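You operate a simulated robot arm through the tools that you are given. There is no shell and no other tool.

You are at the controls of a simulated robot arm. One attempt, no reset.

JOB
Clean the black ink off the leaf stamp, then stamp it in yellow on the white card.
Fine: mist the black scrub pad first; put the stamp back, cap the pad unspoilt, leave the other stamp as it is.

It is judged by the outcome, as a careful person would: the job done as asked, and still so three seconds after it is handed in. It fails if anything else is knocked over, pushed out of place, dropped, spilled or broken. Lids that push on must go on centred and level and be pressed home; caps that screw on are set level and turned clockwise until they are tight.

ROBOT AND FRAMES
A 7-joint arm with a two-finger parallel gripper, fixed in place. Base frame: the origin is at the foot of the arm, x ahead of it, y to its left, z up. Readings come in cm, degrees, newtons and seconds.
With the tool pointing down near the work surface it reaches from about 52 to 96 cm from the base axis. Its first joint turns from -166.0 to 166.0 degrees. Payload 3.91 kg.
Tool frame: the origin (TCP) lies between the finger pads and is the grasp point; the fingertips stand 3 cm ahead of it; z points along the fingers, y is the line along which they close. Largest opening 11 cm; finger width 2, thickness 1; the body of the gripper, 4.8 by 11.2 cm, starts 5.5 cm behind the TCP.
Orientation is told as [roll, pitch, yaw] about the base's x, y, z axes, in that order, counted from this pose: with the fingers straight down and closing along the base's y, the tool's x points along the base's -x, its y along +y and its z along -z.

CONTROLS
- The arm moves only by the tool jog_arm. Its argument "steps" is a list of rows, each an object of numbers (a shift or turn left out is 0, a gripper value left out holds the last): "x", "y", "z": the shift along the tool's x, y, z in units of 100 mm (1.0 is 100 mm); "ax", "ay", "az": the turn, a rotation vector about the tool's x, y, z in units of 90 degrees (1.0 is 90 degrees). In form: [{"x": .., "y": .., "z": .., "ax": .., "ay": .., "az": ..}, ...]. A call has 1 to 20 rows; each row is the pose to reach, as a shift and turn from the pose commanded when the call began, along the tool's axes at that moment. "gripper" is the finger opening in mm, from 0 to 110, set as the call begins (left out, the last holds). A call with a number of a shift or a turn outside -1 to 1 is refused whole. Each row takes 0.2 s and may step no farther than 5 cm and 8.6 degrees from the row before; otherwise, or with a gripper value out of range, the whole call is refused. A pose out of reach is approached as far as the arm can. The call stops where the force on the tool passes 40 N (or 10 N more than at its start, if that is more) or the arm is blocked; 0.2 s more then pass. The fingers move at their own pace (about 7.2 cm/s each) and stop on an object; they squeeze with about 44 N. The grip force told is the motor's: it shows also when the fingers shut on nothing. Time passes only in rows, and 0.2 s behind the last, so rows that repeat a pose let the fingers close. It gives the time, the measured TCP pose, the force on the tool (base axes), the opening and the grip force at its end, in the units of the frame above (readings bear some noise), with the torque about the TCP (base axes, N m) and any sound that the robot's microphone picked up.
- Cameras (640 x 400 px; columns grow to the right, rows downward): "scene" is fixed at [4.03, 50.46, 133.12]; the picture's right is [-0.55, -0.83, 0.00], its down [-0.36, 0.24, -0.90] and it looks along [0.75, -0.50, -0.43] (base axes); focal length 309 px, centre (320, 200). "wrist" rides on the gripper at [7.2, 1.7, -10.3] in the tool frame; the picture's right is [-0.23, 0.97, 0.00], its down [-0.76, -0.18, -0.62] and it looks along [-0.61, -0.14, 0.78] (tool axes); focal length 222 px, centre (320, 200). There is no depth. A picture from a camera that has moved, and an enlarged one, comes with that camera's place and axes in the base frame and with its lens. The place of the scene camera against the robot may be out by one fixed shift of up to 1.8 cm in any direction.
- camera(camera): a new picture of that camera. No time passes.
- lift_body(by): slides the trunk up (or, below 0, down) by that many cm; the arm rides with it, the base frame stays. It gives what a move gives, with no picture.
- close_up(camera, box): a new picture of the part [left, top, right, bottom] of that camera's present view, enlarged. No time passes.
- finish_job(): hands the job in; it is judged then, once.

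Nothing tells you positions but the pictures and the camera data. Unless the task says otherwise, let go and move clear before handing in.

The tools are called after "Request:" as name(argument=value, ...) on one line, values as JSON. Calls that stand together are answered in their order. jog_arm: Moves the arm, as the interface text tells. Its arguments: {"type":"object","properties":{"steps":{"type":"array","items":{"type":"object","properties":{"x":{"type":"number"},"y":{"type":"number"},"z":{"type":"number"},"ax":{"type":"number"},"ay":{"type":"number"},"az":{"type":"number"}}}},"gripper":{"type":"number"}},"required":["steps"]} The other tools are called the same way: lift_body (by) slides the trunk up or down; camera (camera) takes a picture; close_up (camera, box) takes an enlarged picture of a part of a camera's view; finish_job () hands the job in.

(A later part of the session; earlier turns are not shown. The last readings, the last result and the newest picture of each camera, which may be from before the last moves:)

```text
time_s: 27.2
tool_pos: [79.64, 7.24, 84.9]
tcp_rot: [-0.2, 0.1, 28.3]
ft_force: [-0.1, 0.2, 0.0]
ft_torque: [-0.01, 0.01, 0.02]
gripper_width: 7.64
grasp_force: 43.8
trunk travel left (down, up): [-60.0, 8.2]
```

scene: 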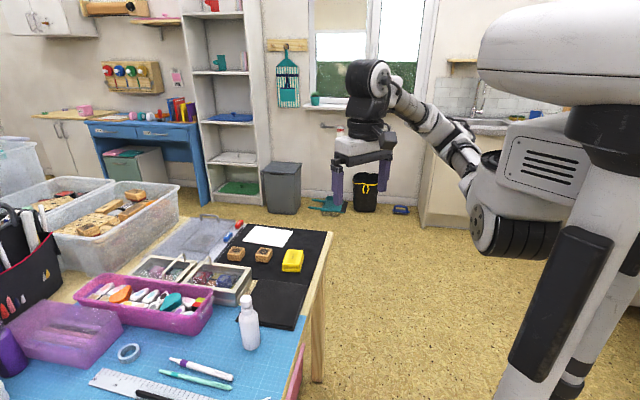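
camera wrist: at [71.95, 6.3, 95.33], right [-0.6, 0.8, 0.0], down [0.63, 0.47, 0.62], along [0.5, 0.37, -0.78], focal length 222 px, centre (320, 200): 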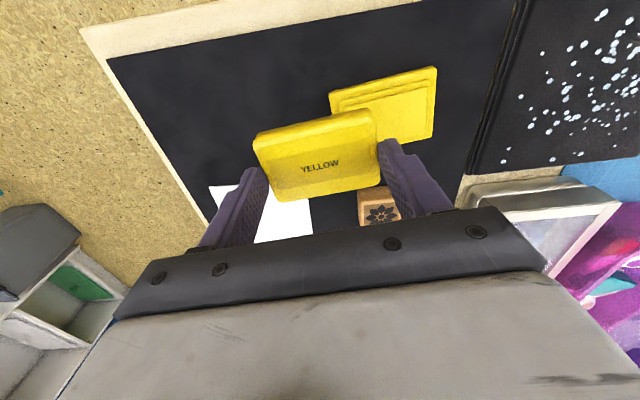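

Yaw 28° works here. I'll move to about (82,6.5), clear of card and pad base, and lower the lid onto the mat.

Request:
jog_arm(steps=[{"x": -0.09, "y": -0.09}, {"x": -0.173, "y": -0.177}, {"x": -0.173, "y": -0.177, "z": 0.2}, {"x": -0.173, "y": -0.177, "z": 0.4}])

Request:
close_up(camera="scene", box=[232, 200, 352, 290])

Request:
camera(camera="wrist")

```text
time_s: 28.2
tool_pos: [82.07, 6.68, 80.74]
tcp_rot: [-0.1, 0.1, 28.5]
ft_force: [-0.1, 0.3, -0.7]
ft_torque: [-0.01, 0.01, 0.02]
gripper_width: 7.64
grasp_force: 44.5
trunk travel left (down, up): [-60.0, 8.2]
```

```text
4.44 times, centred on (292, 245) of scene
camera zoom: at [4.03, 50.46, 133.12], right [-0.55, -0.83, 0.0], down [-0.36, 0.24, -0.9], along [0.75, -0.5, -0.43], focal length 1373 px, centre (444, 0)
```

zoom: 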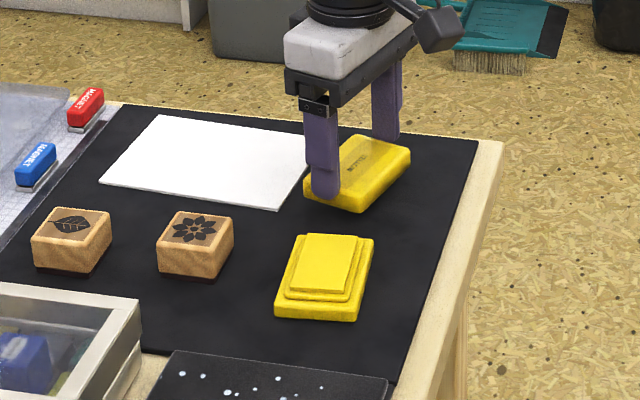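

```text
taken
camera wrist: at [75.03, 4.65, 91.18], right [-0.26, 0.96, 0.0], down [0.76, 0.21, 0.62], along [0.6, 0.16, -0.78], focal length 222 px, centre (320, 200)
```

wrist: 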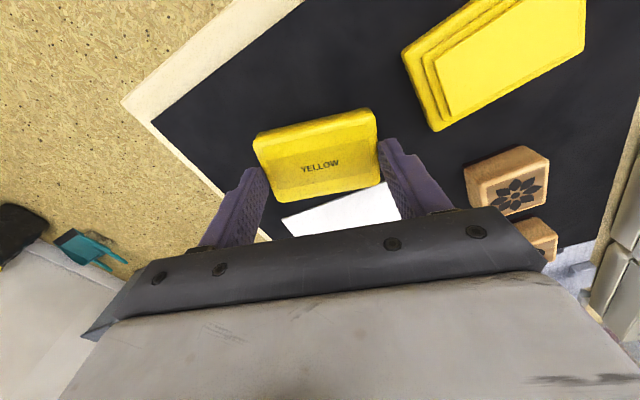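

Request:
jog_arm(steps=[{"z": 0.03}, {"z": 0.06}, {"z": 0.08}, {"z": 0.09}])

```text
time_s: 29.2
tool_pos: [81.99, 6.49, 80.01]
tcp_rot: [0.0, 0.1, 28.4]
ft_force: [0.1, -0.5, -0.2]
ft_torque: [-0.01, 0.0, -0.02]
gripper_width: 7.63
grasp_force: 43.9
trunk travel left (down, up): [-60.0, 8.2]
```

Request:
jog_arm(steps=[{"z": 0.015}, {"z": 0.03}, {"z": 0.04}])

```text
time_s: 30.0
tool_pos: [81.99, 6.47, 79.65]
tcp_rot: [0.0, 0.1, 28.6]
ft_force: [-1.2, 0.6, 2.6]
ft_torque: [0.09, 0.1, -0.02]
gripper_width: 7.64
grasp_force: 44.2
trunk travel left (down, up): [-60.0, 8.2]
```

Contact begins at z≈79.65 as predicted. I'll release with a small opening and lift away.

Request:
jog_arm(steps=[{"z": 0.003}, {"z": 0.003}, {"z": 0.003}], gripper=86)

Request:
jog_arm(steps=[{"z": -0.1}, {"z": -0.3}, {"z": -0.6}, {"z": -1.0}])

Request:
close_up(camera="scene", box=[232, 200, 352, 290])

Request:
camera(camera="wrist")

```text
time_s: 30.8
tool_pos: [82.04, 6.6, 79.48]
tcp_rot: [-0.1, 0.1, 28.4]
ft_force: [-0.1, -0.7, 0.9]
ft_torque: [0.01, 0.0, -0.03]
gripper_width: 8.6
grasp_force: 0.1
trunk travel left (down, up): [-60.0, 8.2]
```

```text
time_s: 31.8
tool_pos: [82.14, 6.63, 89.51]
tcp_rot: [-0.1, 0.1, 28.4]
ft_force: [-0.2, 0.2, 0.4]
ft_torque: [-0.01, -0.02, 0.06]
gripper_width: 8.59
grasp_force: 0.0
trunk travel left (down, up): [-60.0, 8.2]
```

```text
4.44 times, centred on (292, 245) of scene
camera zoom: at [4.03, 50.46, 133.12], right [-0.55, -0.83, 0.0], down [-0.36, 0.24, -0.9], along [0.75, -0.5, -0.43], focal length 1373 px, centre (444, 0)
```

zoom: 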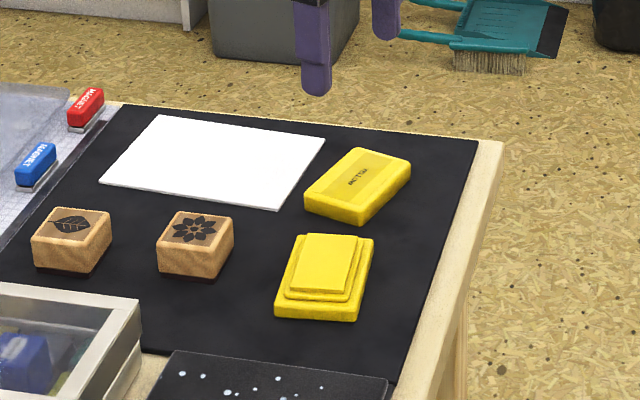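

```text
taken
camera wrist: at [75.03, 4.7, 100.0], right [-0.26, 0.96, 0.0], down [0.76, 0.21, 0.62], along [0.6, 0.16, -0.78], focal length 222 px, centre (320, 200)
```

wrist: 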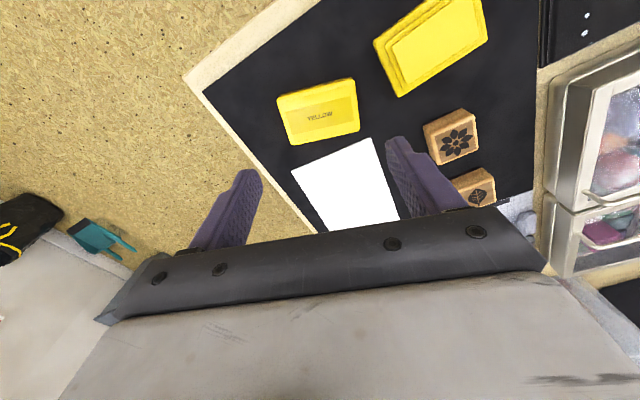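

The lid rests flat on the mat. Before picking the stamp I'll test, high up, whether the arm can reach the card centre at the card-aligned yaw.

Request:
jog_arm(steps=[{"x": -0.3, "y": 0.05}, {"x": -0.65, "y": 0.1}, {"x": -1.0, "y": 0.14}])

Request:
jog_arm(steps=[{"x": -0.1, "az": -0.08}, {"x": -0.1, "az": -0.15}])

Request:
camera(camera="wrist")

```text
time_s: 32.6
tool_pos: [90.18, 12.54, 89.43]
tcp_rot: [0.0, 0.2, 28.6]
ft_force: [0.6, -0.5, 0.4]
ft_torque: [0.03, 0.02, -0.03]
gripper_width: 8.62
grasp_force: 0.0
trunk travel left (down, up): [-60.0, 8.2]
```

```text
time_s: 33.2
tool_pos: [86.22, 13.15, 86.8]
tcp_rot: [-0.2, 0.1, 34.8]
ft_force: [0.5, -0.3, -0.3]
ft_torque: [-0.02, -0.02, 0.06]
gripper_width: 8.6
grasp_force: 0.0
out of reach, approached as far as the arm can: row 1, 2
trunk travel left (down, up): [-60.0, 8.2]
```

```text
taken
camera wrist: at [79.43, 10.47, 97.16], right [-0.37, 0.93, 0.0], down [0.73, 0.29, 0.62], along [0.58, 0.23, -0.78], focal length 222 px, centre (320, 200)
```

wrist: 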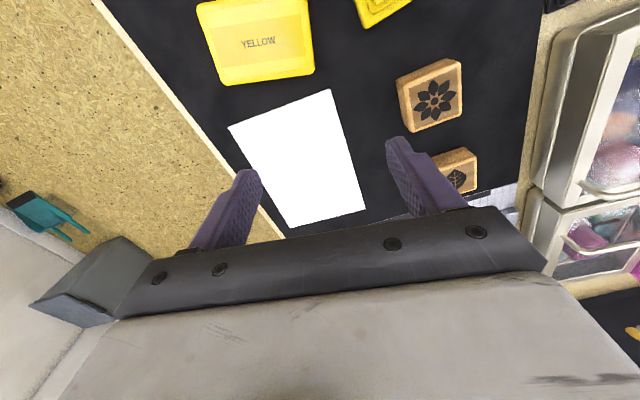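

Yaw above ~35° isn't reachable over the card. I'll test the perpendicular option, yaw −48°, from here at a safe height.

Request:
jog_arm(steps=[{"z": -0.1, "az": 0.084}, {"z": -0.2, "az": 0.168}, {"z": -0.2, "az": 0.252}, {"z": -0.2, "az": 0.336}, {"z": -0.2, "az": 0.42}, {"z": -0.2, "az": 0.504}, {"z": -0.2, "az": 0.588}, {"z": -0.2, "az": 0.672}, {"z": -0.2, "az": 0.756}, {"z": -0.2, "az": 0.84}, {"z": -0.2, "az": 0.92}])

```text
time_s: 35.6
tool_pos: [86.33, 13.16, 88.62]
tcp_rot: [-0.3, 0.0, -48.2]
ft_force: [-0.2, -0.2, -0.1]
ft_torque: [0.02, 0.03, 0.02]
gripper_width: 8.59
grasp_force: 0.0
trunk travel left (down, up): [-60.0, 8.2]
```

Request:
jog_arm(steps=[{"x": -0.18, "y": 0.24}, {"x": -0.353, "y": 0.489}, {"x": -0.353, "y": 0.489, "z": 0.3}, {"x": -0.353, "y": 0.489, "z": 0.6}])

Request:
camera(camera="wrist")

```text
time_s: 36.6
tool_pos: [92.37, 13.88, 82.59]
tcp_rot: [-0.3, -0.1, -48.1]
ft_force: [-1.4, 0.2, 0.1]
ft_torque: [0.01, 0.01, 0.03]
gripper_width: 8.59
grasp_force: 0.0
trunk travel left (down, up): [-60.0, 8.2]
```

```text
taken
camera wrist: at [88.89, 20.43, 93.0], right [0.88, 0.48, 0.0], down [0.38, -0.68, 0.62], along [0.3, -0.55, -0.78], focal length 222 px, centre (320, 200)
```

wrist: 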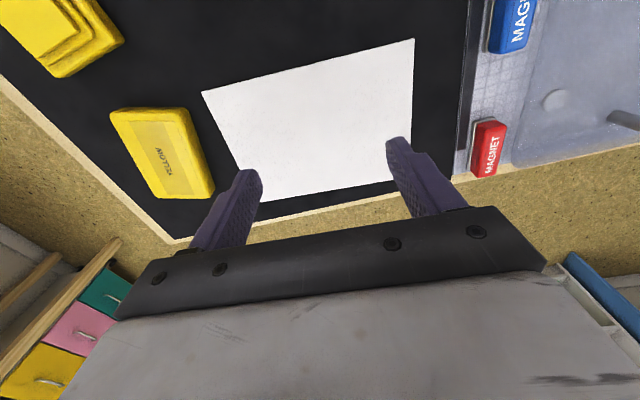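

Yaw −48° reaches the card centre, so I'll use that for the stamp. Now I'll put the camera above the leaf stamp to measure its position and angle.

Request:
jog_arm(steps=[{"z": -0.3}, {"x": 0.3, "y": 0.1, "z": -0.6}, {"x": 0.55, "y": 0.18, "z": -0.9}, {"x": 0.79, "y": 0.256, "z": -1.0}])

Request:
camera(camera="wrist")

Request:
close_up(camera="wrist", box=[256, 0, 384, 80])

```text
time_s: 37.6
tool_pos: [88.86, 21.47, 92.68]
tcp_rot: [-0.2, -0.1, -48.1]
ft_force: [-0.3, -0.8, 0.7]
ft_torque: [0.03, 0.05, 0.03]
gripper_width: 8.6
grasp_force: 0.0
trunk travel left (down, up): [-60.0, 8.2]
```

```text
taken
camera wrist: at [85.43, 28.05, 102.97], right [0.88, 0.48, 0.0], down [0.38, -0.68, 0.63], along [0.3, -0.55, -0.78], focal length 222 px, centre (320, 200)
```

wrist: 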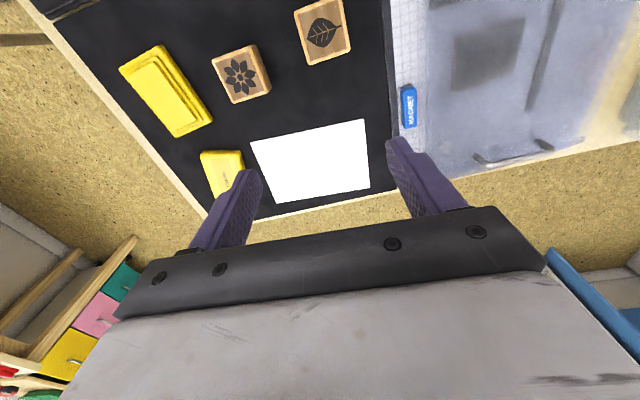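

```text
5.00 times, centred on (320, 40) of wrist
camera zoom: at [85.43, 28.05, 102.97], right [0.88, 0.48, 0.0], down [0.38, -0.68, 0.63], along [0.3, -0.55, -0.78], focal length 1111 px, centre (320, 1000)
```

zoom: 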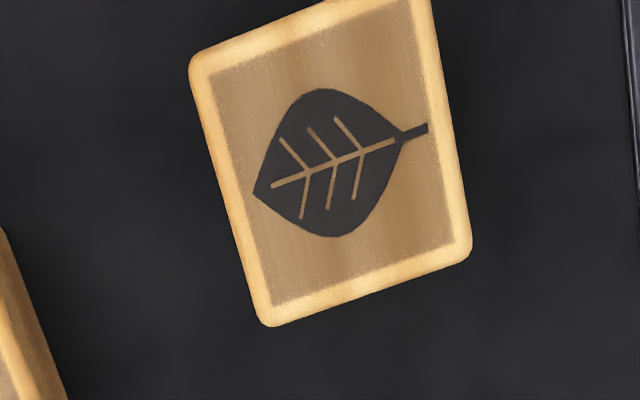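

The leaf stamp is at about (86.0,27.4) with yaw ≈−47° for the grip. I'll move above it with a 6 cm opening and descend partway.

Request:
jog_arm(steps=[{"x": 0.3, "y": 0.09, "az": -0.012}, {"x": 0.632, "y": 0.188, "az": -0.012}, {"x": 0.632, "y": 0.188, "z": 0.4, "az": -0.012}, {"x": 0.632, "y": 0.188, "z": 0.8, "az": -0.012}], gripper=62)

Request:
camera(camera="wrist")

Request:
close_up(camera="scene", box=[190, 200, 290, 280])

```text
time_s: 38.6
tool_pos: [86.08, 27.48, 84.64]
tcp_rot: [-0.3, 0.0, -47.0]
ft_force: [0.5, -0.7, 0.8]
ft_torque: [-0.02, 0.0, -0.01]
gripper_width: 6.19
grasp_force: 0.1
trunk travel left (down, up): [-60.0, 8.2]
```

```text
taken
camera wrist: at [82.52, 33.94, 94.94], right [0.87, 0.5, 0.0], down [0.39, -0.68, 0.63], along [0.31, -0.54, -0.78], focal length 222 px, centre (320, 200)
```

wrist: 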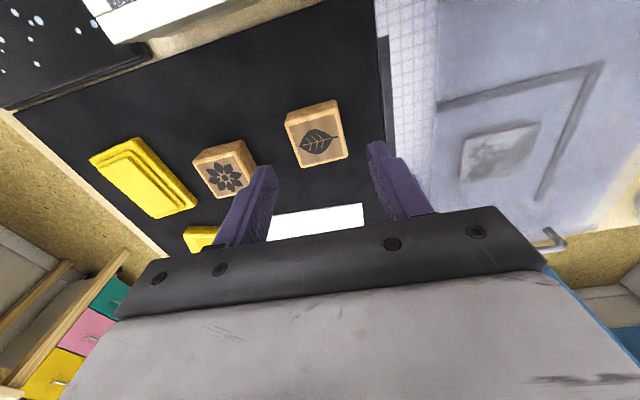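

```text
5.00 times, centred on (240, 240) of scene
camera zoom: at [4.03, 50.46, 133.12], right [-0.55, -0.83, 0.0], down [-0.36, 0.24, -0.9], along [0.75, -0.5, -0.43], focal length 1544 px, centre (720, 0)
```

zoom: 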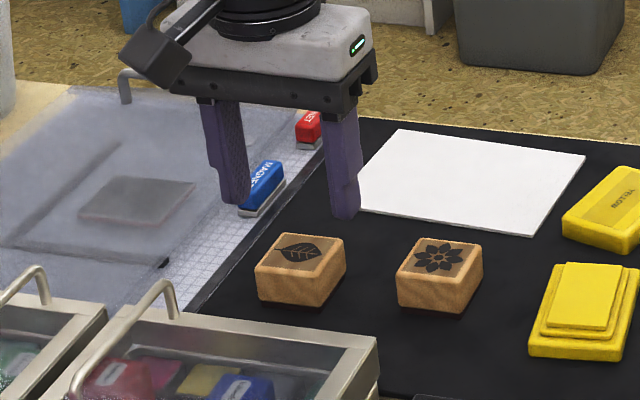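

Request:
close_up(camera="wrist", box=[256, 90, 384, 170])

```text
5.00 times, centred on (320, 130) of wrist
camera zoom: at [82.52, 33.94, 94.94], right [0.87, 0.5, 0.0], down [0.39, -0.68, 0.63], along [0.31, -0.54, -0.78], focal length 1111 px, centre (320, 550)
```

zoom: 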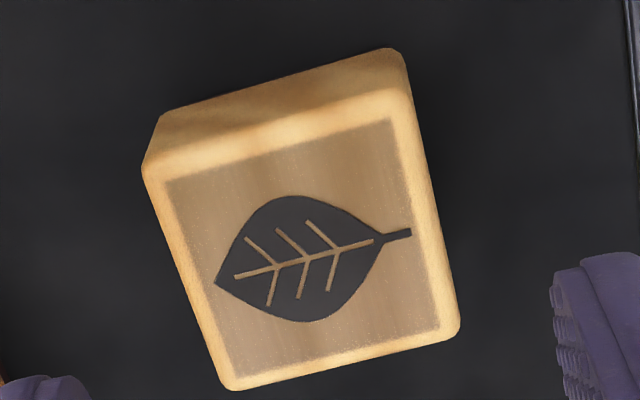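

The stamp is square at 45° with centre (85.95,27.57). I'll trim the yaw to −45°, descend to z≈79.9 and grip it.

Request:
jog_arm(steps=[{"x": 0.012, "y": -0.003, "z": 0.1, "az": -0.022, "ax": -0.003}, {"x": 0.012, "y": -0.003, "z": 0.3, "az": -0.022, "ax": -0.003}, {"x": 0.012, "y": -0.003, "z": 0.42, "az": -0.022, "ax": -0.003}, {"x": 0.012, "y": -0.003, "z": 0.474, "az": -0.022, "ax": -0.003}])

Request:
close_up(camera="scene", box=[190, 200, 290, 280])

Request:
close_up(camera="wrist", box=[200, 90, 440, 240])

```text
time_s: 39.6
tool_pos: [86.03, 27.42, 79.8]
tcp_rot: [0.1, -0.1, -45.1]
ft_force: [-0.4, -0.1, -0.3]
ft_torque: [0.03, -0.04, -0.01]
gripper_width: 6.16
grasp_force: 0.1
trunk travel left (down, up): [-60.0, 8.2]
```

```text
5.00 times, centred on (240, 240) of scene
camera zoom: at [4.03, 50.46, 133.12], right [-0.55, -0.83, 0.0], down [-0.36, 0.24, -0.9], along [0.75, -0.5, -0.43], focal length 1544 px, centre (720, 0)
```

zoom: 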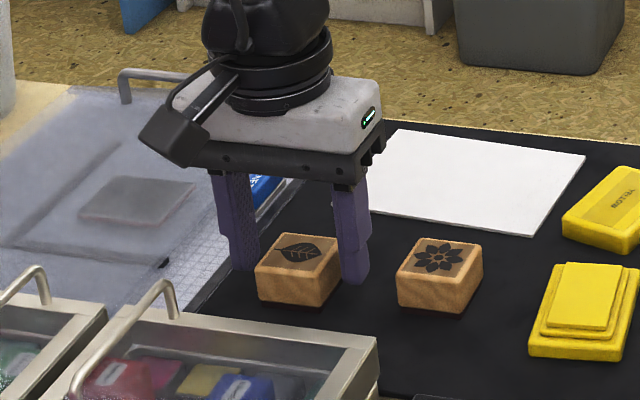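

```text
2.67 times, centred on (320, 165) of wrist
camera zoom: at [82.13, 33.79, 90.2], right [0.85, 0.53, 0.0], down [0.41, -0.66, 0.62], along [0.33, -0.53, -0.78], focal length 592 px, centre (320, 293)
```

zoom: 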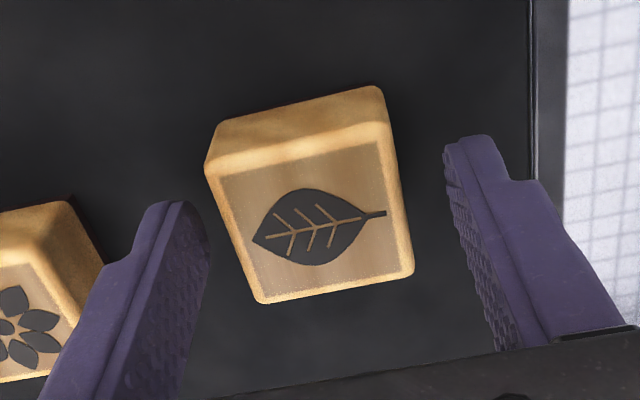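

The fingers straddle the stamp well (offset under 1 mm). Closing now, then a small lift.

Request:
jog_arm(steps=[{"z": 0}, {"z": 0}, {"z": 0}, {"z": 0}], gripper=34)

Request:
jog_arm(steps=[{"z": -0.05}, {"z": -0.15}, {"z": -0.3}, {"z": -0.6}, {"z": -0.9}])

Request:
close_up(camera="scene", box=[190, 180, 290, 280])

Request:
close_up(camera="wrist", box=[200, 90, 440, 240])

```text
time_s: 40.6
tool_pos: [85.91, 27.4, 79.84]
tcp_rot: [0.1, -0.1, -45.0]
ft_force: [-0.8, 0.4, 0.7]
ft_torque: [0.02, 0.0, -0.02]
gripper_width: 4.06
grasp_force: 44.9
trunk travel left (down, up): [-60.0, 8.2]
```

```text
time_s: 41.8
tool_pos: [85.98, 27.42, 88.91]
tcp_rot: [0.1, -0.2, -45.1]
ft_force: [0.1, 0.5, -0.7]
ft_torque: [0.02, 0.03, 0.01]
gripper_width: 4.06
grasp_force: 44.1
trunk travel left (down, up): [-60.0, 8.2]
```

```text
4.00 times, centred on (240, 230) of scene
camera zoom: at [4.03, 50.46, 133.12], right [-0.55, -0.83, 0.0], down [-0.36, 0.24, -0.9], along [0.75, -0.5, -0.43], focal length 1236 px, centre (640, 80)
```

zoom: 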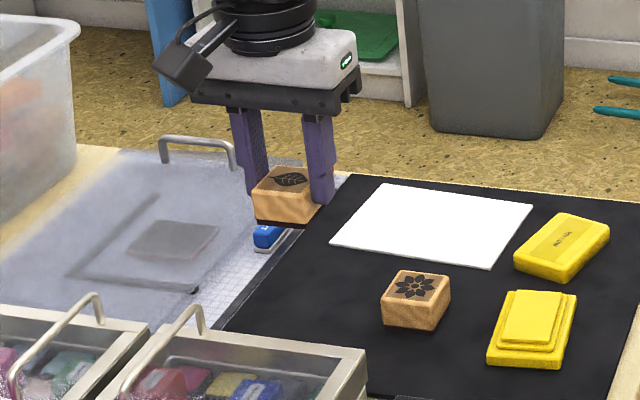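

```text
2.67 times, centred on (320, 165) of wrist
camera zoom: at [82.12, 33.76, 99.31], right [0.85, 0.53, 0.0], down [0.41, -0.66, 0.62], along [0.33, -0.53, -0.78], focal length 592 px, centre (320, 293)
```

zoom: 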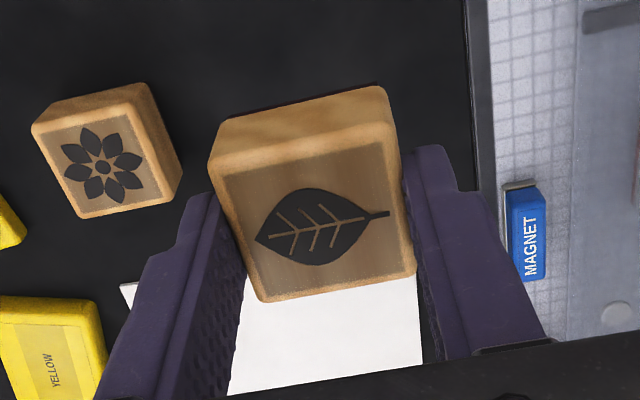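

The stamp is held firmly. I'll raise it well clear of the boxes and carry it over to the scrub pad centre near (62,26).

Request:
jog_arm(steps=[{"z": -0.3}, {"z": -0.6}, {"x": 0.25, "y": -0.28, "z": -0.6}, {"x": 0.5, "y": -0.57, "z": -0.6}, {"x": 0.8, "y": -0.885, "z": -0.6}])

Request:
jog_arm(steps=[{"x": 0.25, "y": -0.28}, {"x": 0.5, "y": -0.57}, {"x": 0.8, "y": -0.885}])

Request:
camera(camera="wrist")

Request:
close_up(camera="scene", box=[200, 220, 330, 340])

```text
time_s: 43.0
tool_pos: [73.91, 26.87, 94.8]
tcp_rot: [0.2, -0.2, -45.0]
ft_force: [0.2, -0.3, -1.8]
ft_torque: [0.02, -0.01, -0.02]
gripper_width: 4.05
grasp_force: 44.4
trunk travel left (down, up): [-60.0, 8.2]
```

```text
time_s: 43.8
tool_pos: [62.0, 26.12, 94.78]
tcp_rot: [0.1, 0.0, -45.0]
ft_force: [0.6, 0.2, -0.6]
ft_torque: [-0.02, 0.01, 0.04]
gripper_width: 4.05
grasp_force: 43.9
trunk travel left (down, up): [-60.0, 8.2]
```

```text
taken
camera wrist: at [58.13, 32.57, 105.16], right [0.85, 0.53, 0.0], down [0.41, -0.66, 0.62], along [0.33, -0.53, -0.78], focal length 222 px, centre (320, 200)
```

wrist: 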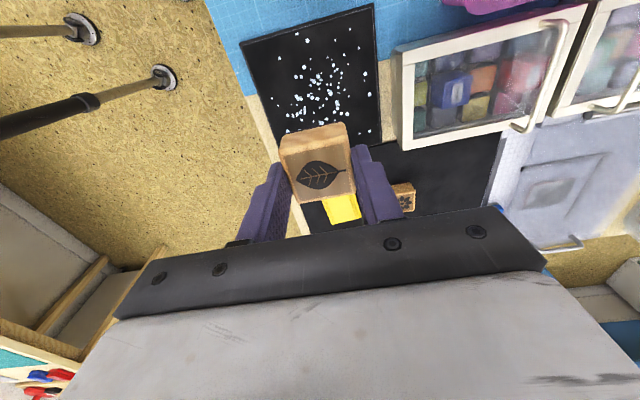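

```text
3.33 times, centred on (265, 280) of scene
camera zoom: at [4.03, 50.46, 133.12], right [-0.55, -0.83, 0.0], down [-0.36, 0.24, -0.9], along [0.75, -0.5, -0.43], focal length 1030 px, centre (503, -67)
```

zoom: 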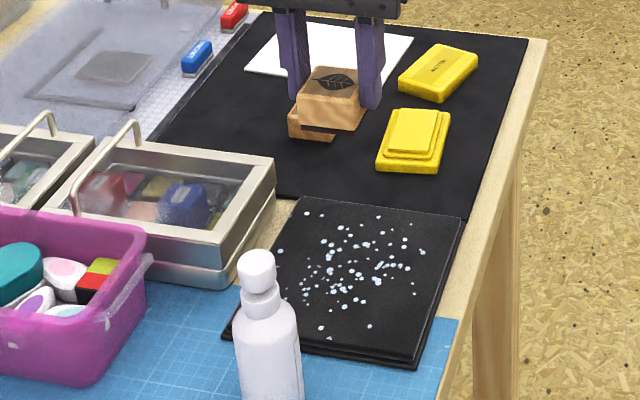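

The wet patch is centred near (61.5,26.7); the stamp is right over it. I'll descend and slow down before contact, expected at TCP z≈81.

Request:
jog_arm(steps=[{"z": 0.4}, {"z": 0.8}, {"z": 1.0}])

Request:
jog_arm(steps=[{"z": 0.1}, {"z": 0.2}, {"z": 0.27}, {"z": 0.3}])

Request:
close_up(camera="scene", box=[200, 240, 330, 350])

```text
time_s: 44.6
tool_pos: [62.03, 26.19, 84.68]
tcp_rot: [0.1, 0.0, -45.0]
ft_force: [0.5, 0.4, -0.5]
ft_torque: [0.0, -0.01, 0.03]
gripper_width: 4.05
grasp_force: 44.2
trunk travel left (down, up): [-60.0, 8.2]
```

```text
time_s: 45.6
tool_pos: [62.1, 26.12, 81.75]
tcp_rot: [0.1, -0.2, -45.0]
ft_force: [-0.4, 0.7, -0.5]
ft_torque: [-0.02, 0.01, 0.01]
gripper_width: 4.07
grasp_force: 44.1
trunk travel left (down, up): [-60.0, 8.2]
```

```text
3.64 times, centred on (265, 295) of scene
camera zoom: at [4.03, 50.46, 133.12], right [-0.55, -0.83, 0.0], down [-0.36, 0.24, -0.9], along [0.75, -0.5, -0.43], focal length 1123 px, centre (520, -146)
```

zoom: 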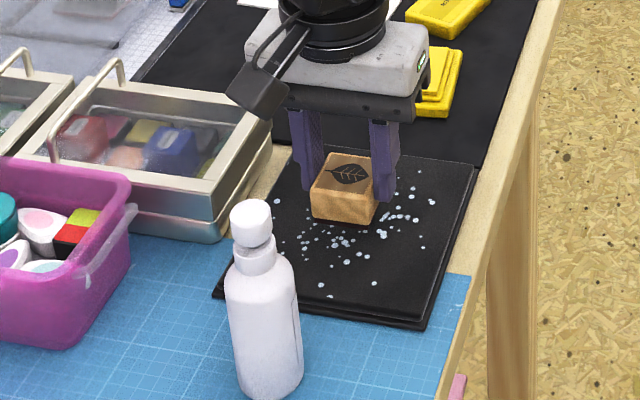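

The stamp is about 1 cm above the wet pad. I'll shift slightly toward the droplets and lower until light contact.

Request:
jog_arm(steps=[{"x": 0.05, "z": 0.02}, {"x": 0.05, "z": 0.04}, {"x": 0.05, "z": 0.06}, {"x": 0.05, "z": 0.07}, {"x": 0.05, "z": 0.08}])

```text
time_s: 46.8
tool_pos: [61.78, 26.49, 81.02]
tcp_rot: [0.1, -0.1, -45.0]
ft_force: [0.3, 0.4, 0.2]
ft_torque: [0.01, -0.02, 0.02]
gripper_width: 4.09
grasp_force: 44.6
trunk travel left (down, up): [-60.0, 8.2]
```

Request:
jog_arm(steps=[{"z": 0.01}, {"z": 0.02}, {"z": 0.03}])

```text
time_s: 47.6
tool_pos: [61.92, 26.61, 80.76]
tcp_rot: [0.1, 0.0, -45.1]
ft_force: [-0.2, -0.2, 0.2]
ft_torque: [0.01, -0.01, -0.02]
gripper_width: 4.06
grasp_force: 43.7
trunk travel left (down, up): [-60.0, 8.2]
```

Request:
jog_arm(steps=[{"z": 0.01}, {"z": 0.02}, {"z": 0.03}])

Request:
close_up(camera="scene", box=[240, 260, 310, 310])

```text
time_s: 48.4
tool_pos: [61.68, 26.58, 80.65]
tcp_rot: [0.3, -0.3, -45.1]
ft_force: [1.1, -3.3, 15.4]
ft_torque: [-0.18, 0.09, 0.0]
gripper_width: 4.08
grasp_force: 43.9
trunk travel left (down, up): [-60.0, 8.2]
```

```text
8.00 times, centred on (275, 285) of scene
camera zoom: at [4.03, 50.46, 133.12], right [-0.55, -0.83, 0.0], down [-0.36, 0.24, -0.9], along [0.75, -0.5, -0.43], focal length 2471 px, centre (680, -480)
```

zoom: 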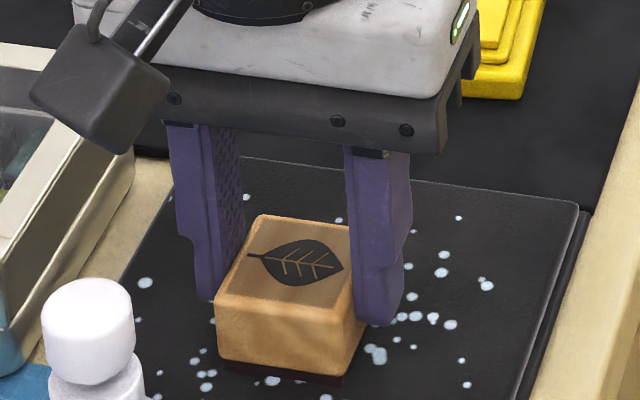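

Contact at z≈80.65 with 15 N. I'll scrub back and forth with about 1.5–2 cm strokes.

Request:
jog_arm(steps=[{"y": 0.08}, {"y": 0.16}, {"y": 0.08}, {"y": 0.0}, {"y": -0.08}, {"y": -0.16}, {"y": -0.08}, {"y": 0.0}, {"y": 0.08}, {"y": 0.16}, {"y": 0.08}, {"y": 0.0}, {"x": -0.08}, {"x": -0.16}, {"x": -0.08}, {"x": 0.0}, {"x": -0.08}, {"x": -0.16}, {"x": -0.08}, {"x": 0.0}])

Request:
close_up(camera="scene", box=[240, 260, 310, 310])

```text
time_s: 52.6
tool_pos: [61.79, 26.46, 80.48]
tcp_rot: [0.2, -0.3, -45.0]
ft_force: [7.3, -6.5, 21.3]
ft_torque: [-0.23, -0.15, 0.01]
gripper_width: 4.08
grasp_force: 44.4
trunk travel left (down, up): [-60.0, 8.2]
```

```text
8.00 times, centred on (275, 285) of scene
camera zoom: at [4.03, 50.46, 133.12], right [-0.55, -0.83, 0.0], down [-0.36, 0.24, -0.9], along [0.75, -0.5, -0.43], focal length 2471 px, centre (680, -480)
```

zoom: 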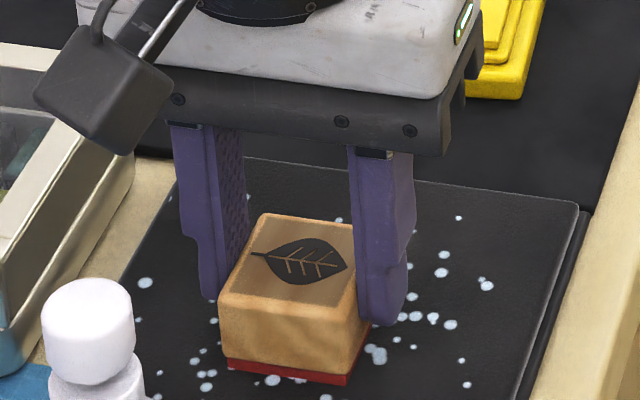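

The rubber's edge has turned from black to its clean red. I'll scrub a second pass to be thorough, then lift and inspect the face.

Request:
jog_arm(steps=[{"y": 0.08}, {"y": 0.16}, {"y": 0.08}, {"y": 0.0}, {"y": -0.08}, {"y": -0.16}, {"y": -0.08}, {"y": 0.0}, {"y": 0.08}, {"y": 0.16}, {"y": 0.08}, {"y": 0.0}, {"x": -0.08}, {"x": -0.16}, {"x": -0.08}, {"x": 0.0}])

Request:
jog_arm(steps=[{"z": -0.05}, {"z": -0.3}, {"z": -0.6}, {"z": -1.0}])

Request:
close_up(camera="scene", box=[200, 220, 330, 340])

```text
time_s: 56.0
tool_pos: [61.77, 26.49, 80.53]
tcp_rot: [0.3, -0.2, -45.0]
ft_force: [6.0, -4.9, 18.0]
ft_torque: [-0.22, -0.15, 0.02]
gripper_width: 4.08
grasp_force: 44.3
trunk travel left (down, up): [-60.0, 8.2]
```

```text
time_s: 57.0
tool_pos: [61.69, 26.47, 90.53]
tcp_rot: [0.1, 0.0, -45.1]
ft_force: [0.0, -1.2, -0.5]
ft_torque: [0.03, 0.01, 0.0]
gripper_width: 4.04
grasp_force: 44.2
trunk travel left (down, up): [-60.0, 8.2]
```

```text
3.33 times, centred on (265, 280) of scene
camera zoom: at [4.03, 50.46, 133.12], right [-0.55, -0.83, 0.0], down [-0.36, 0.24, -0.9], along [0.75, -0.5, -0.43], focal length 1030 px, centre (503, -67)
```

zoom: 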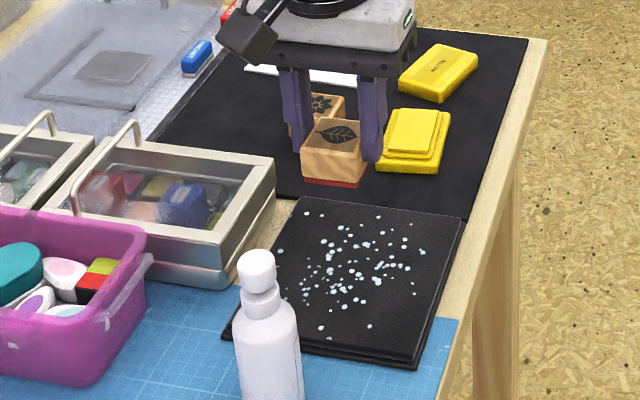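

Request:
close_up(camera="scene", box=[250, 240, 290, 280])

Request:
close_up(camera="wrist", box=[200, 0, 440, 150])

```text
10.00 times, centred on (270, 260) of scene
camera zoom: at [4.03, 50.46, 133.12], right [-0.55, -0.83, 0.0], down [-0.36, 0.24, -0.9], along [0.75, -0.5, -0.43], focal length 3089 px, centre (820, -400)
```

zoom: 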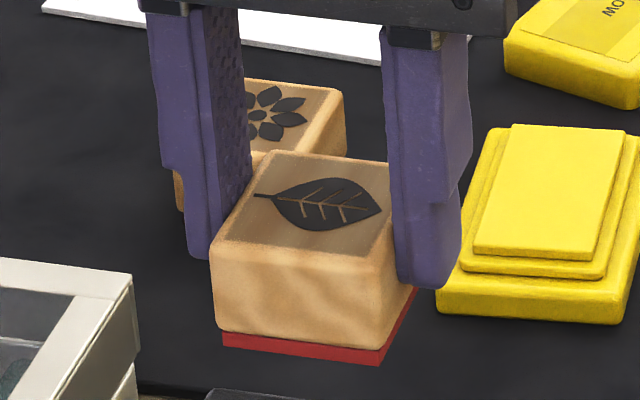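

```text
2.67 times, centred on (320, 75) of wrist
camera zoom: at [57.83, 32.81, 100.86], right [0.85, 0.53, 0.0], down [0.41, -0.66, 0.62], along [0.33, -0.53, -0.78], focal length 592 px, centre (320, 533)
```

zoom: 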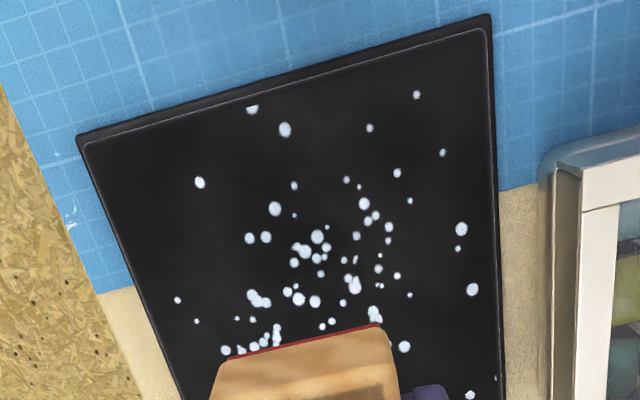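

The rubber edge is clean red. To be certain about the face, I'll raise the stamp and tilt it so its underside turns toward the scene camera.

Request:
jog_arm(steps=[{"z": -0.4}, {"z": -0.8}, {"z": -0.9}])

Request:
jog_arm(steps=[{"ay": 0.08, "ax": 0.03}, {"ay": 0.16, "ax": 0.06}, {"ay": 0.24, "ax": 0.09}, {"ay": 0.32, "ax": 0.12}, {"ay": 0.4, "ax": 0.15}, {"ay": 0.48, "ax": 0.18}, {"ay": 0.56, "ax": 0.2}, {"ay": 0.64, "ax": 0.22}])

Request:
camera(camera="scene")

```text
time_s: 57.8
tool_pos: [61.8, 26.42, 99.46]
tcp_rot: [0.0, -0.1, -45.0]
ft_force: [0.0, 1.0, -0.9]
ft_torque: [0.01, 0.01, -0.01]
gripper_width: 4.05
grasp_force: 44.7
trunk travel left (down, up): [-60.0, 8.2]
```

```text
time_s: 59.6
tool_pos: [61.77, 26.5, 99.4]
tcp_rot: [-30.1, 55.7, -61.2]
ft_force: [-0.9, 0.3, -0.7]
ft_torque: [-0.01, 0.0, 0.03]
gripper_width: 4.06
grasp_force: 44.2
trunk travel left (down, up): [-60.0, 8.2]
```

```text
taken
```

scene: 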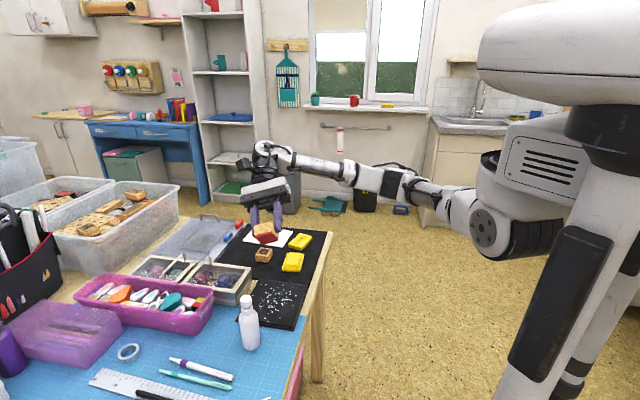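

Request:
close_up(camera="scene", box=[245, 215, 285, 250])

```text
11.43 times, centred on (265, 232) of scene
camera zoom: at [4.03, 50.46, 133.12], right [-0.55, -0.83, 0.0], down [-0.36, 0.24, -0.9], along [0.75, -0.5, -0.43], focal length 3530 px, centre (949, -171)
```

zoom: 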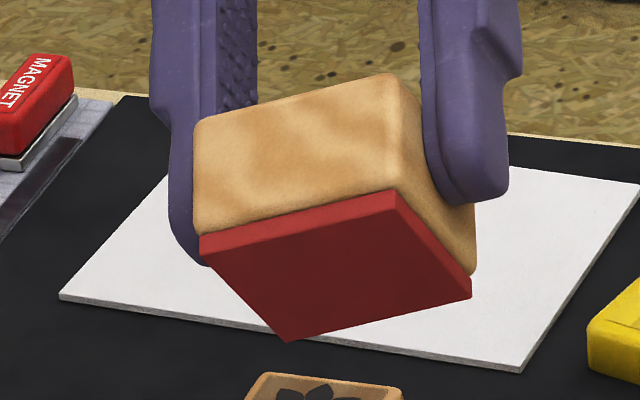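

The stamping face is entirely clean red rubber. I'll undo the tilt exactly.

Request:
jog_arm(steps=[{"ay": -0.08, "ax": -0.0275}, {"ay": -0.16, "ax": -0.055}, {"ay": -0.24, "ax": -0.0825}, {"ay": -0.32, "ax": -0.11}, {"ay": -0.4, "ax": -0.1375}, {"ay": -0.48, "ax": -0.165}, {"ay": -0.56, "ax": -0.1925}, {"ay": -0.64, "ax": -0.22}])

```text
time_s: 61.4
tool_pos: [61.66, 26.61, 99.37]
tcp_rot: [0.1, -0.2, -45.1]
ft_force: [-0.1, 0.6, 0.2]
ft_torque: [0.01, 0.03, -0.01]
gripper_width: 4.07
grasp_force: 43.6
trunk travel left (down, up): [-60.0, 8.2]
```

Now I'll carry the clean stamp toward the yellow pad and look at the ink surface from above before inking.

Request:
jog_arm(steps=[{"x": -0.4, "y": -0.04}, {"x": -0.8, "y": -0.08}, {"x": -1.0, "y": -0.1}])

Request:
jog_arm(steps=[{"x": -0.4, "y": -0.04}, {"x": -0.8, "y": -0.08}, {"x": -1.0, "y": -0.1}])

Request:
camera(camera="wrist")

```text
time_s: 62.2
tool_pos: [68.17, 18.79, 99.52]
tcp_rot: [0.1, -0.1, -45.1]
ft_force: [0.0, 0.1, -0.4]
ft_torque: [-0.01, -0.04, 0.01]
gripper_width: 4.01
grasp_force: 44.3
trunk travel left (down, up): [-60.0, 8.2]
```

```text
time_s: 63.0
tool_pos: [74.45, 10.98, 99.45]
tcp_rot: [0.0, -0.1, -45.0]
ft_force: [-0.7, 0.0, -0.3]
ft_torque: [-0.01, -0.04, 0.01]
gripper_width: 4.06
grasp_force: 44.2
trunk travel left (down, up): [-60.0, 8.2]
```

```text
taken
camera wrist: at [70.6, 17.37, 109.84], right [0.85, 0.53, 0.0], down [0.41, -0.66, 0.62], along [0.33, -0.53, -0.78], focal length 222 px, centre (320, 200)
```

wrist: 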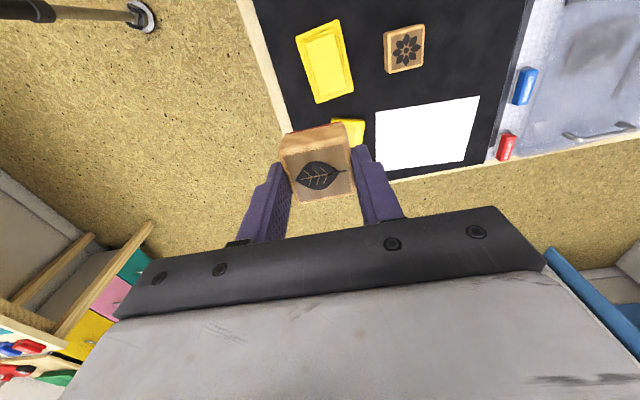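

Request:
close_up(camera="wrist", box=[256, 20, 400, 110])

```text
4.44 times, centred on (328, 65) of wrist
camera zoom: at [70.6, 17.37, 109.84], right [0.85, 0.53, 0.0], down [0.41, -0.66, 0.62], along [0.33, -0.53, -0.78], focal length 987 px, centre (284, 800)
```

zoom: 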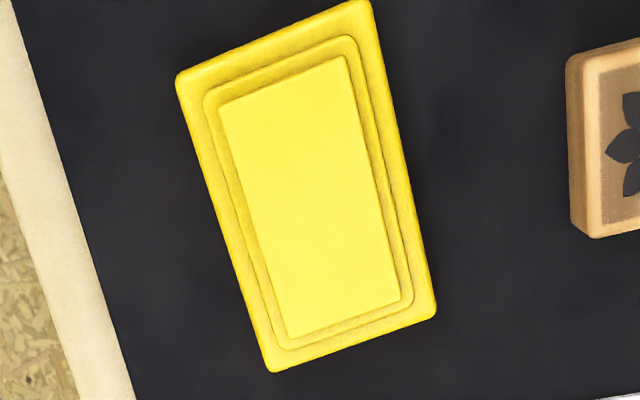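

The ink surface is 6.0×3.4 cm, centred at (73.65,14.11) and at 50°. I'll align the stamp (yaw −40°) over its centre and lower toward it.

Request:
jog_arm(steps=[{"x": 0.14, "y": 0.08, "az": -0.028}, {"x": 0.279, "y": 0.165, "az": -0.0556}, {"x": 0.279, "y": 0.165, "z": 0.4, "az": -0.0556}, {"x": 0.279, "y": 0.165, "z": 0.8, "az": -0.0556}])

Request:
jog_arm(steps=[{"z": 0.3}, {"z": 0.6}, {"z": 0.75}])

Request:
close_up(camera="scene", box=[252, 210, 332, 280])

Request:
close_up(camera="wrist", box=[200, 60, 440, 210])

```text
time_s: 64.0
tool_pos: [73.7, 14.12, 91.5]
tcp_rot: [0.1, -0.2, -40.0]
ft_force: [0.8, -0.5, -1.4]
ft_torque: [0.01, -0.02, -0.03]
gripper_width: 4.07
grasp_force: 44.1
trunk travel left (down, up): [-60.0, 8.2]
```

```text
time_s: 64.8
tool_pos: [73.81, 14.14, 83.94]
tcp_rot: [0.1, 0.0, -40.0]
ft_force: [-1.1, -0.3, 0.1]
ft_torque: [0.01, -0.01, -0.02]
gripper_width: 4.08
grasp_force: 43.4
trunk travel left (down, up): [-60.0, 8.2]
```

```text
5.71 times, centred on (292, 245) of scene
camera zoom: at [4.03, 50.46, 133.12], right [-0.55, -0.83, 0.0], down [-0.36, 0.24, -0.9], along [0.75, -0.5, -0.43], focal length 1765 px, centre (480, -57)
```

zoom: 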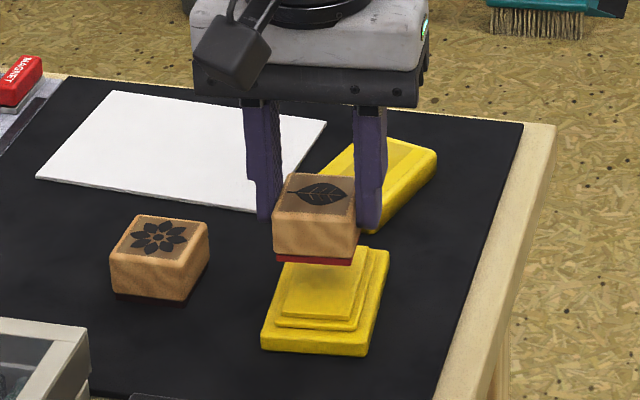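

```text
2.67 times, centred on (320, 135) of wrist
camera zoom: at [69.42, 20.18, 94.33], right [0.8, 0.6, 0.0], down [0.47, -0.63, 0.62], along [0.38, -0.5, -0.78], focal length 592 px, centre (320, 373)
```

zoom: 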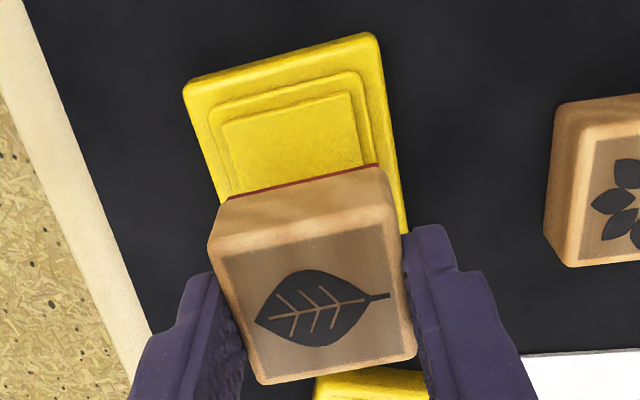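

Alignment looks right. I'll lower gently until the ink pad takes the load.

Request:
jog_arm(steps=[{"z": 0.05}, {"z": 0.1}, {"z": 0.14}, {"z": 0.16}, {"z": 0.18}])

```text
time_s: 66.0
tool_pos: [73.7, 14.07, 82.1]
tcp_rot: [0.1, -0.1, -40.0]
ft_force: [0.1, 0.1, 0.7]
ft_torque: [0.02, 0.06, -0.02]
gripper_width: 4.04
grasp_force: 43.7
trunk travel left (down, up): [-60.0, 8.2]
```

Request:
jog_arm(steps=[{"z": 0.01}, {"z": 0.02}, {"z": 0.03}])

```text
time_s: 66.8
tool_pos: [73.74, 14.21, 81.75]
tcp_rot: [0.1, -0.2, -40.0]
ft_force: [-0.2, -0.3, 0.4]
ft_torque: [-0.03, 0.02, -0.01]
gripper_width: 4.05
grasp_force: 44.4
trunk travel left (down, up): [-60.0, 8.2]
```

Request:
jog_arm(steps=[{"z": 0.01}, {"z": 0.02}])

Request:
close_up(camera="scene", box=[262, 230, 322, 280])

```text
time_s: 67.4
tool_pos: [73.75, 14.15, 81.79]
tcp_rot: [0.1, -0.1, -39.9]
ft_force: [-1.9, -0.4, 6.8]
ft_torque: [-0.11, 0.08, 0.01]
gripper_width: 4.06
grasp_force: 43.7
trunk travel left (down, up): [-60.0, 8.2]
```

```text
8.00 times, centred on (292, 255) of scene
camera zoom: at [4.03, 50.46, 133.12], right [-0.55, -0.83, 0.0], down [-0.36, 0.24, -0.9], along [0.75, -0.5, -0.43], focal length 2471 px, centre (544, -240)
```

zoom: 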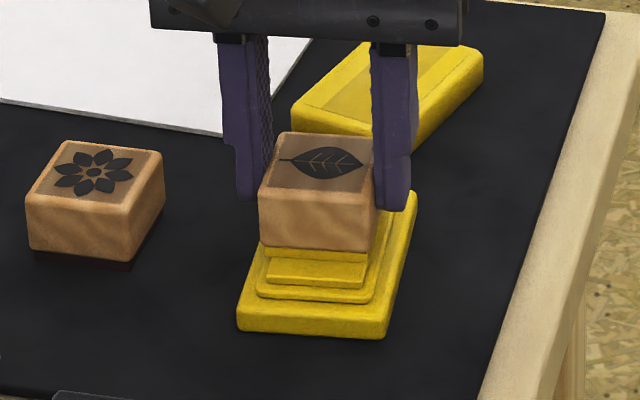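

The rubber already shows yellow. I'll press slightly firmer, then lift straight up.

Request:
jog_arm(steps=[{"z": 0.008}, {"z": 0.008}, {"z": 0.008}])

Request:
jog_arm(steps=[{"z": -0.05}, {"z": -0.2}, {"z": -0.5}, {"z": -0.9}])

Request:
close_up(camera="scene", box=[252, 200, 332, 280])

Request:
close_up(camera="wrist", box=[200, 0, 440, 150])

```text
time_s: 68.2
tool_pos: [73.69, 14.17, 81.69]
tcp_rot: [0.1, -0.2, -40.0]
ft_force: [0.6, 0.8, 14.6]
ft_torque: [-0.02, 0.02, -0.01]
gripper_width: 4.08
grasp_force: 43.9
trunk travel left (down, up): [-60.0, 8.2]
```

```text
time_s: 69.2
tool_pos: [73.62, 14.12, 90.68]
tcp_rot: [0.1, -0.1, -40.0]
ft_force: [-0.8, 0.0, -0.3]
ft_torque: [-0.01, -0.01, 0.01]
gripper_width: 4.08
grasp_force: 43.7
trunk travel left (down, up): [-60.0, 8.2]
```

```text
5.00 times, centred on (292, 240) of scene
camera zoom: at [4.03, 50.46, 133.12], right [-0.55, -0.83, 0.0], down [-0.36, 0.24, -0.9], along [0.75, -0.5, -0.43], focal length 1544 px, centre (460, 0)
```

zoom: 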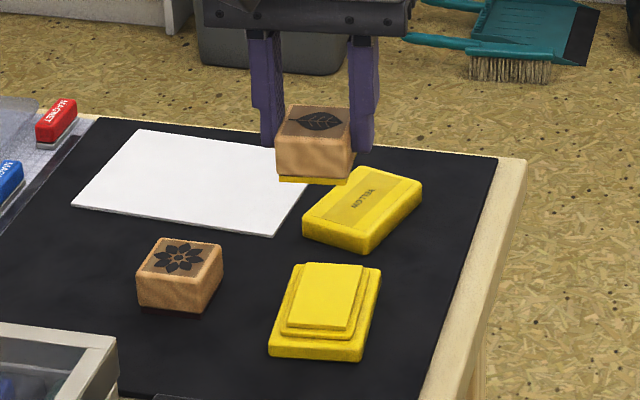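

```text
2.67 times, centred on (320, 75) of wrist
camera zoom: at [69.29, 20.09, 101.06], right [0.8, 0.6, 0.0], down [0.47, -0.62, 0.62], along [0.38, -0.5, -0.78], focal length 592 px, centre (320, 533)
```

zoom: 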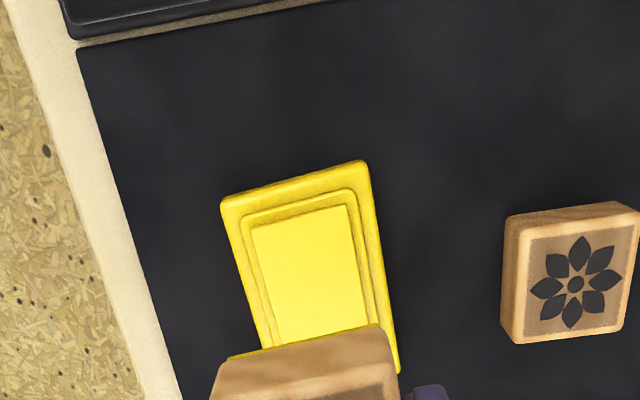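

The stamp face is yellow and the ink pad is unspoilt. I'll carry it to the card centre (92.3,13.8), square with the card at yaw −49°.

Request:
jog_arm(steps=[{"x": -0.24, "y": 0.2}, {"x": -0.48, "y": 0.4}, {"x": -0.725, "y": 0.59}])

Request:
jog_arm(steps=[{"x": -0.24, "y": 0.2, "az": 0.05}, {"x": -0.48, "y": 0.4, "az": 0.1}, {"x": -0.725, "y": 0.59, "az": 0.1}])

Request:
camera(camera="wrist")

Request:
close_up(camera="scene", box=[220, 190, 330, 270])

```text
time_s: 70.0
tool_pos: [83.11, 14.13, 90.48]
tcp_rot: [0.0, -0.1, -40.0]
ft_force: [0.1, 0.0, -0.1]
ft_torque: [0.0, 0.05, -0.01]
gripper_width: 4.07
grasp_force: 44.1
trunk travel left (down, up): [-60.0, 8.2]
```

```text
time_s: 70.8
tool_pos: [92.52, 13.89, 90.69]
tcp_rot: [0.0, 0.0, -49.0]
ft_force: [0.6, 0.4, 1.1]
ft_torque: [-0.02, 0.04, -0.01]
gripper_width: 4.04
grasp_force: 44.5
trunk travel left (down, up): [-60.0, 8.2]
```

```text
taken
camera wrist: at [89.09, 20.39, 100.96], right [0.88, 0.47, 0.0], down [0.36, -0.69, 0.62], along [0.29, -0.55, -0.78], focal length 222 px, centre (320, 200)
```

wrist: 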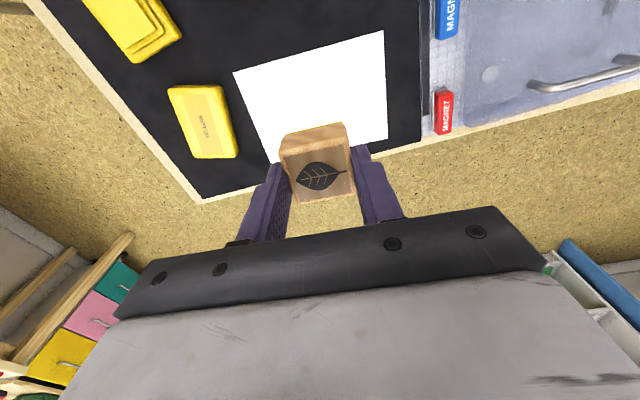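

```text
5.00 times, centred on (275, 230) of scene
camera zoom: at [4.03, 50.46, 133.12], right [-0.55, -0.83, 0.0], down [-0.36, 0.24, -0.9], along [0.75, -0.5, -0.43], focal length 1544 px, centre (545, 50)
```

zoom: 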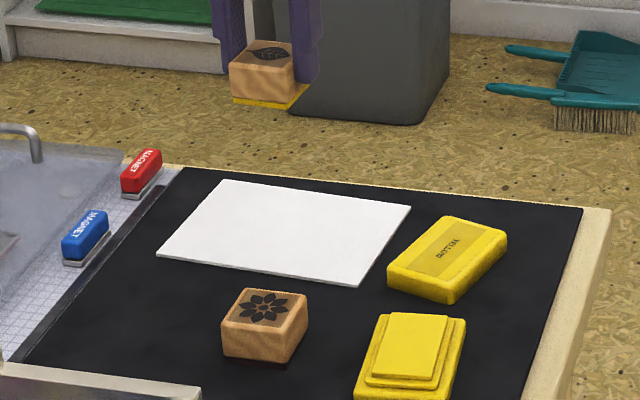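

The stamp is over the card centre, (92.3,13.9). I'll descend and slow just above the card (contact expected at TCP z≈79.9).

Request:
jog_arm(steps=[{"y": -0.008, "x": 0.01, "z": 0.3}, {"y": -0.008, "x": 0.01, "z": 0.6}, {"y": -0.008, "x": 0.01, "z": 0.85}, {"y": -0.008, "x": 0.01, "z": 0.95}])

Request:
close_up(camera="scene", box=[220, 190, 330, 270])

```text
time_s: 71.8
tool_pos: [92.27, 13.94, 80.96]
tcp_rot: [0.0, -0.1, -48.9]
ft_force: [-0.4, 0.0, -0.6]
ft_torque: [-0.02, -0.01, 0.02]
gripper_width: 4.07
grasp_force: 43.8
trunk travel left (down, up): [-60.0, 8.2]
```

```text
5.00 times, centred on (275, 230) of scene
camera zoom: at [4.03, 50.46, 133.12], right [-0.55, -0.83, 0.0], down [-0.36, 0.24, -0.9], along [0.75, -0.5, -0.43], focal length 1544 px, centre (545, 50)
```

zoom: 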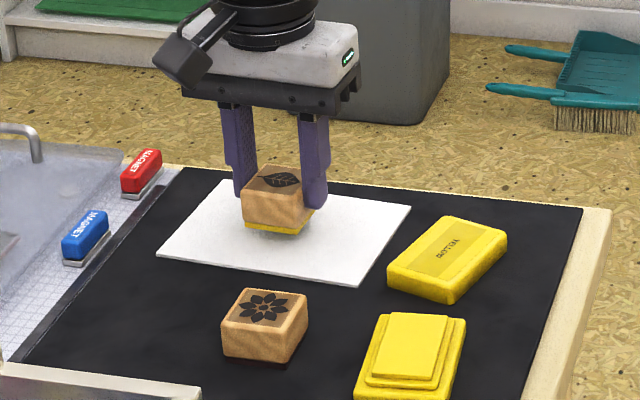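

Request:
jog_arm(steps=[{"z": 0.03}, {"z": 0.06}, {"z": 0.08}, {"z": 0.09}])

```text
time_s: 72.8
tool_pos: [92.39, 13.89, 80.12]
tcp_rot: [0.1, 0.0, -49.0]
ft_force: [0.0, 0.3, -0.6]
ft_torque: [-0.02, -0.01, 0.0]
gripper_width: 4.04
grasp_force: 43.9
trunk travel left (down, up): [-60.0, 8.2]
```

Request:
jog_arm(steps=[{"z": 0.01}, {"z": 0.02}, {"z": 0.03}])

```text
time_s: 73.6
tool_pos: [92.38, 13.89, 79.96]
tcp_rot: [0.2, -0.1, -48.9]
ft_force: [-0.2, -0.2, 3.5]
ft_torque: [-0.04, 0.02, 0.0]
gripper_width: 4.06
grasp_force: 44.2
trunk travel left (down, up): [-60.0, 8.2]
```

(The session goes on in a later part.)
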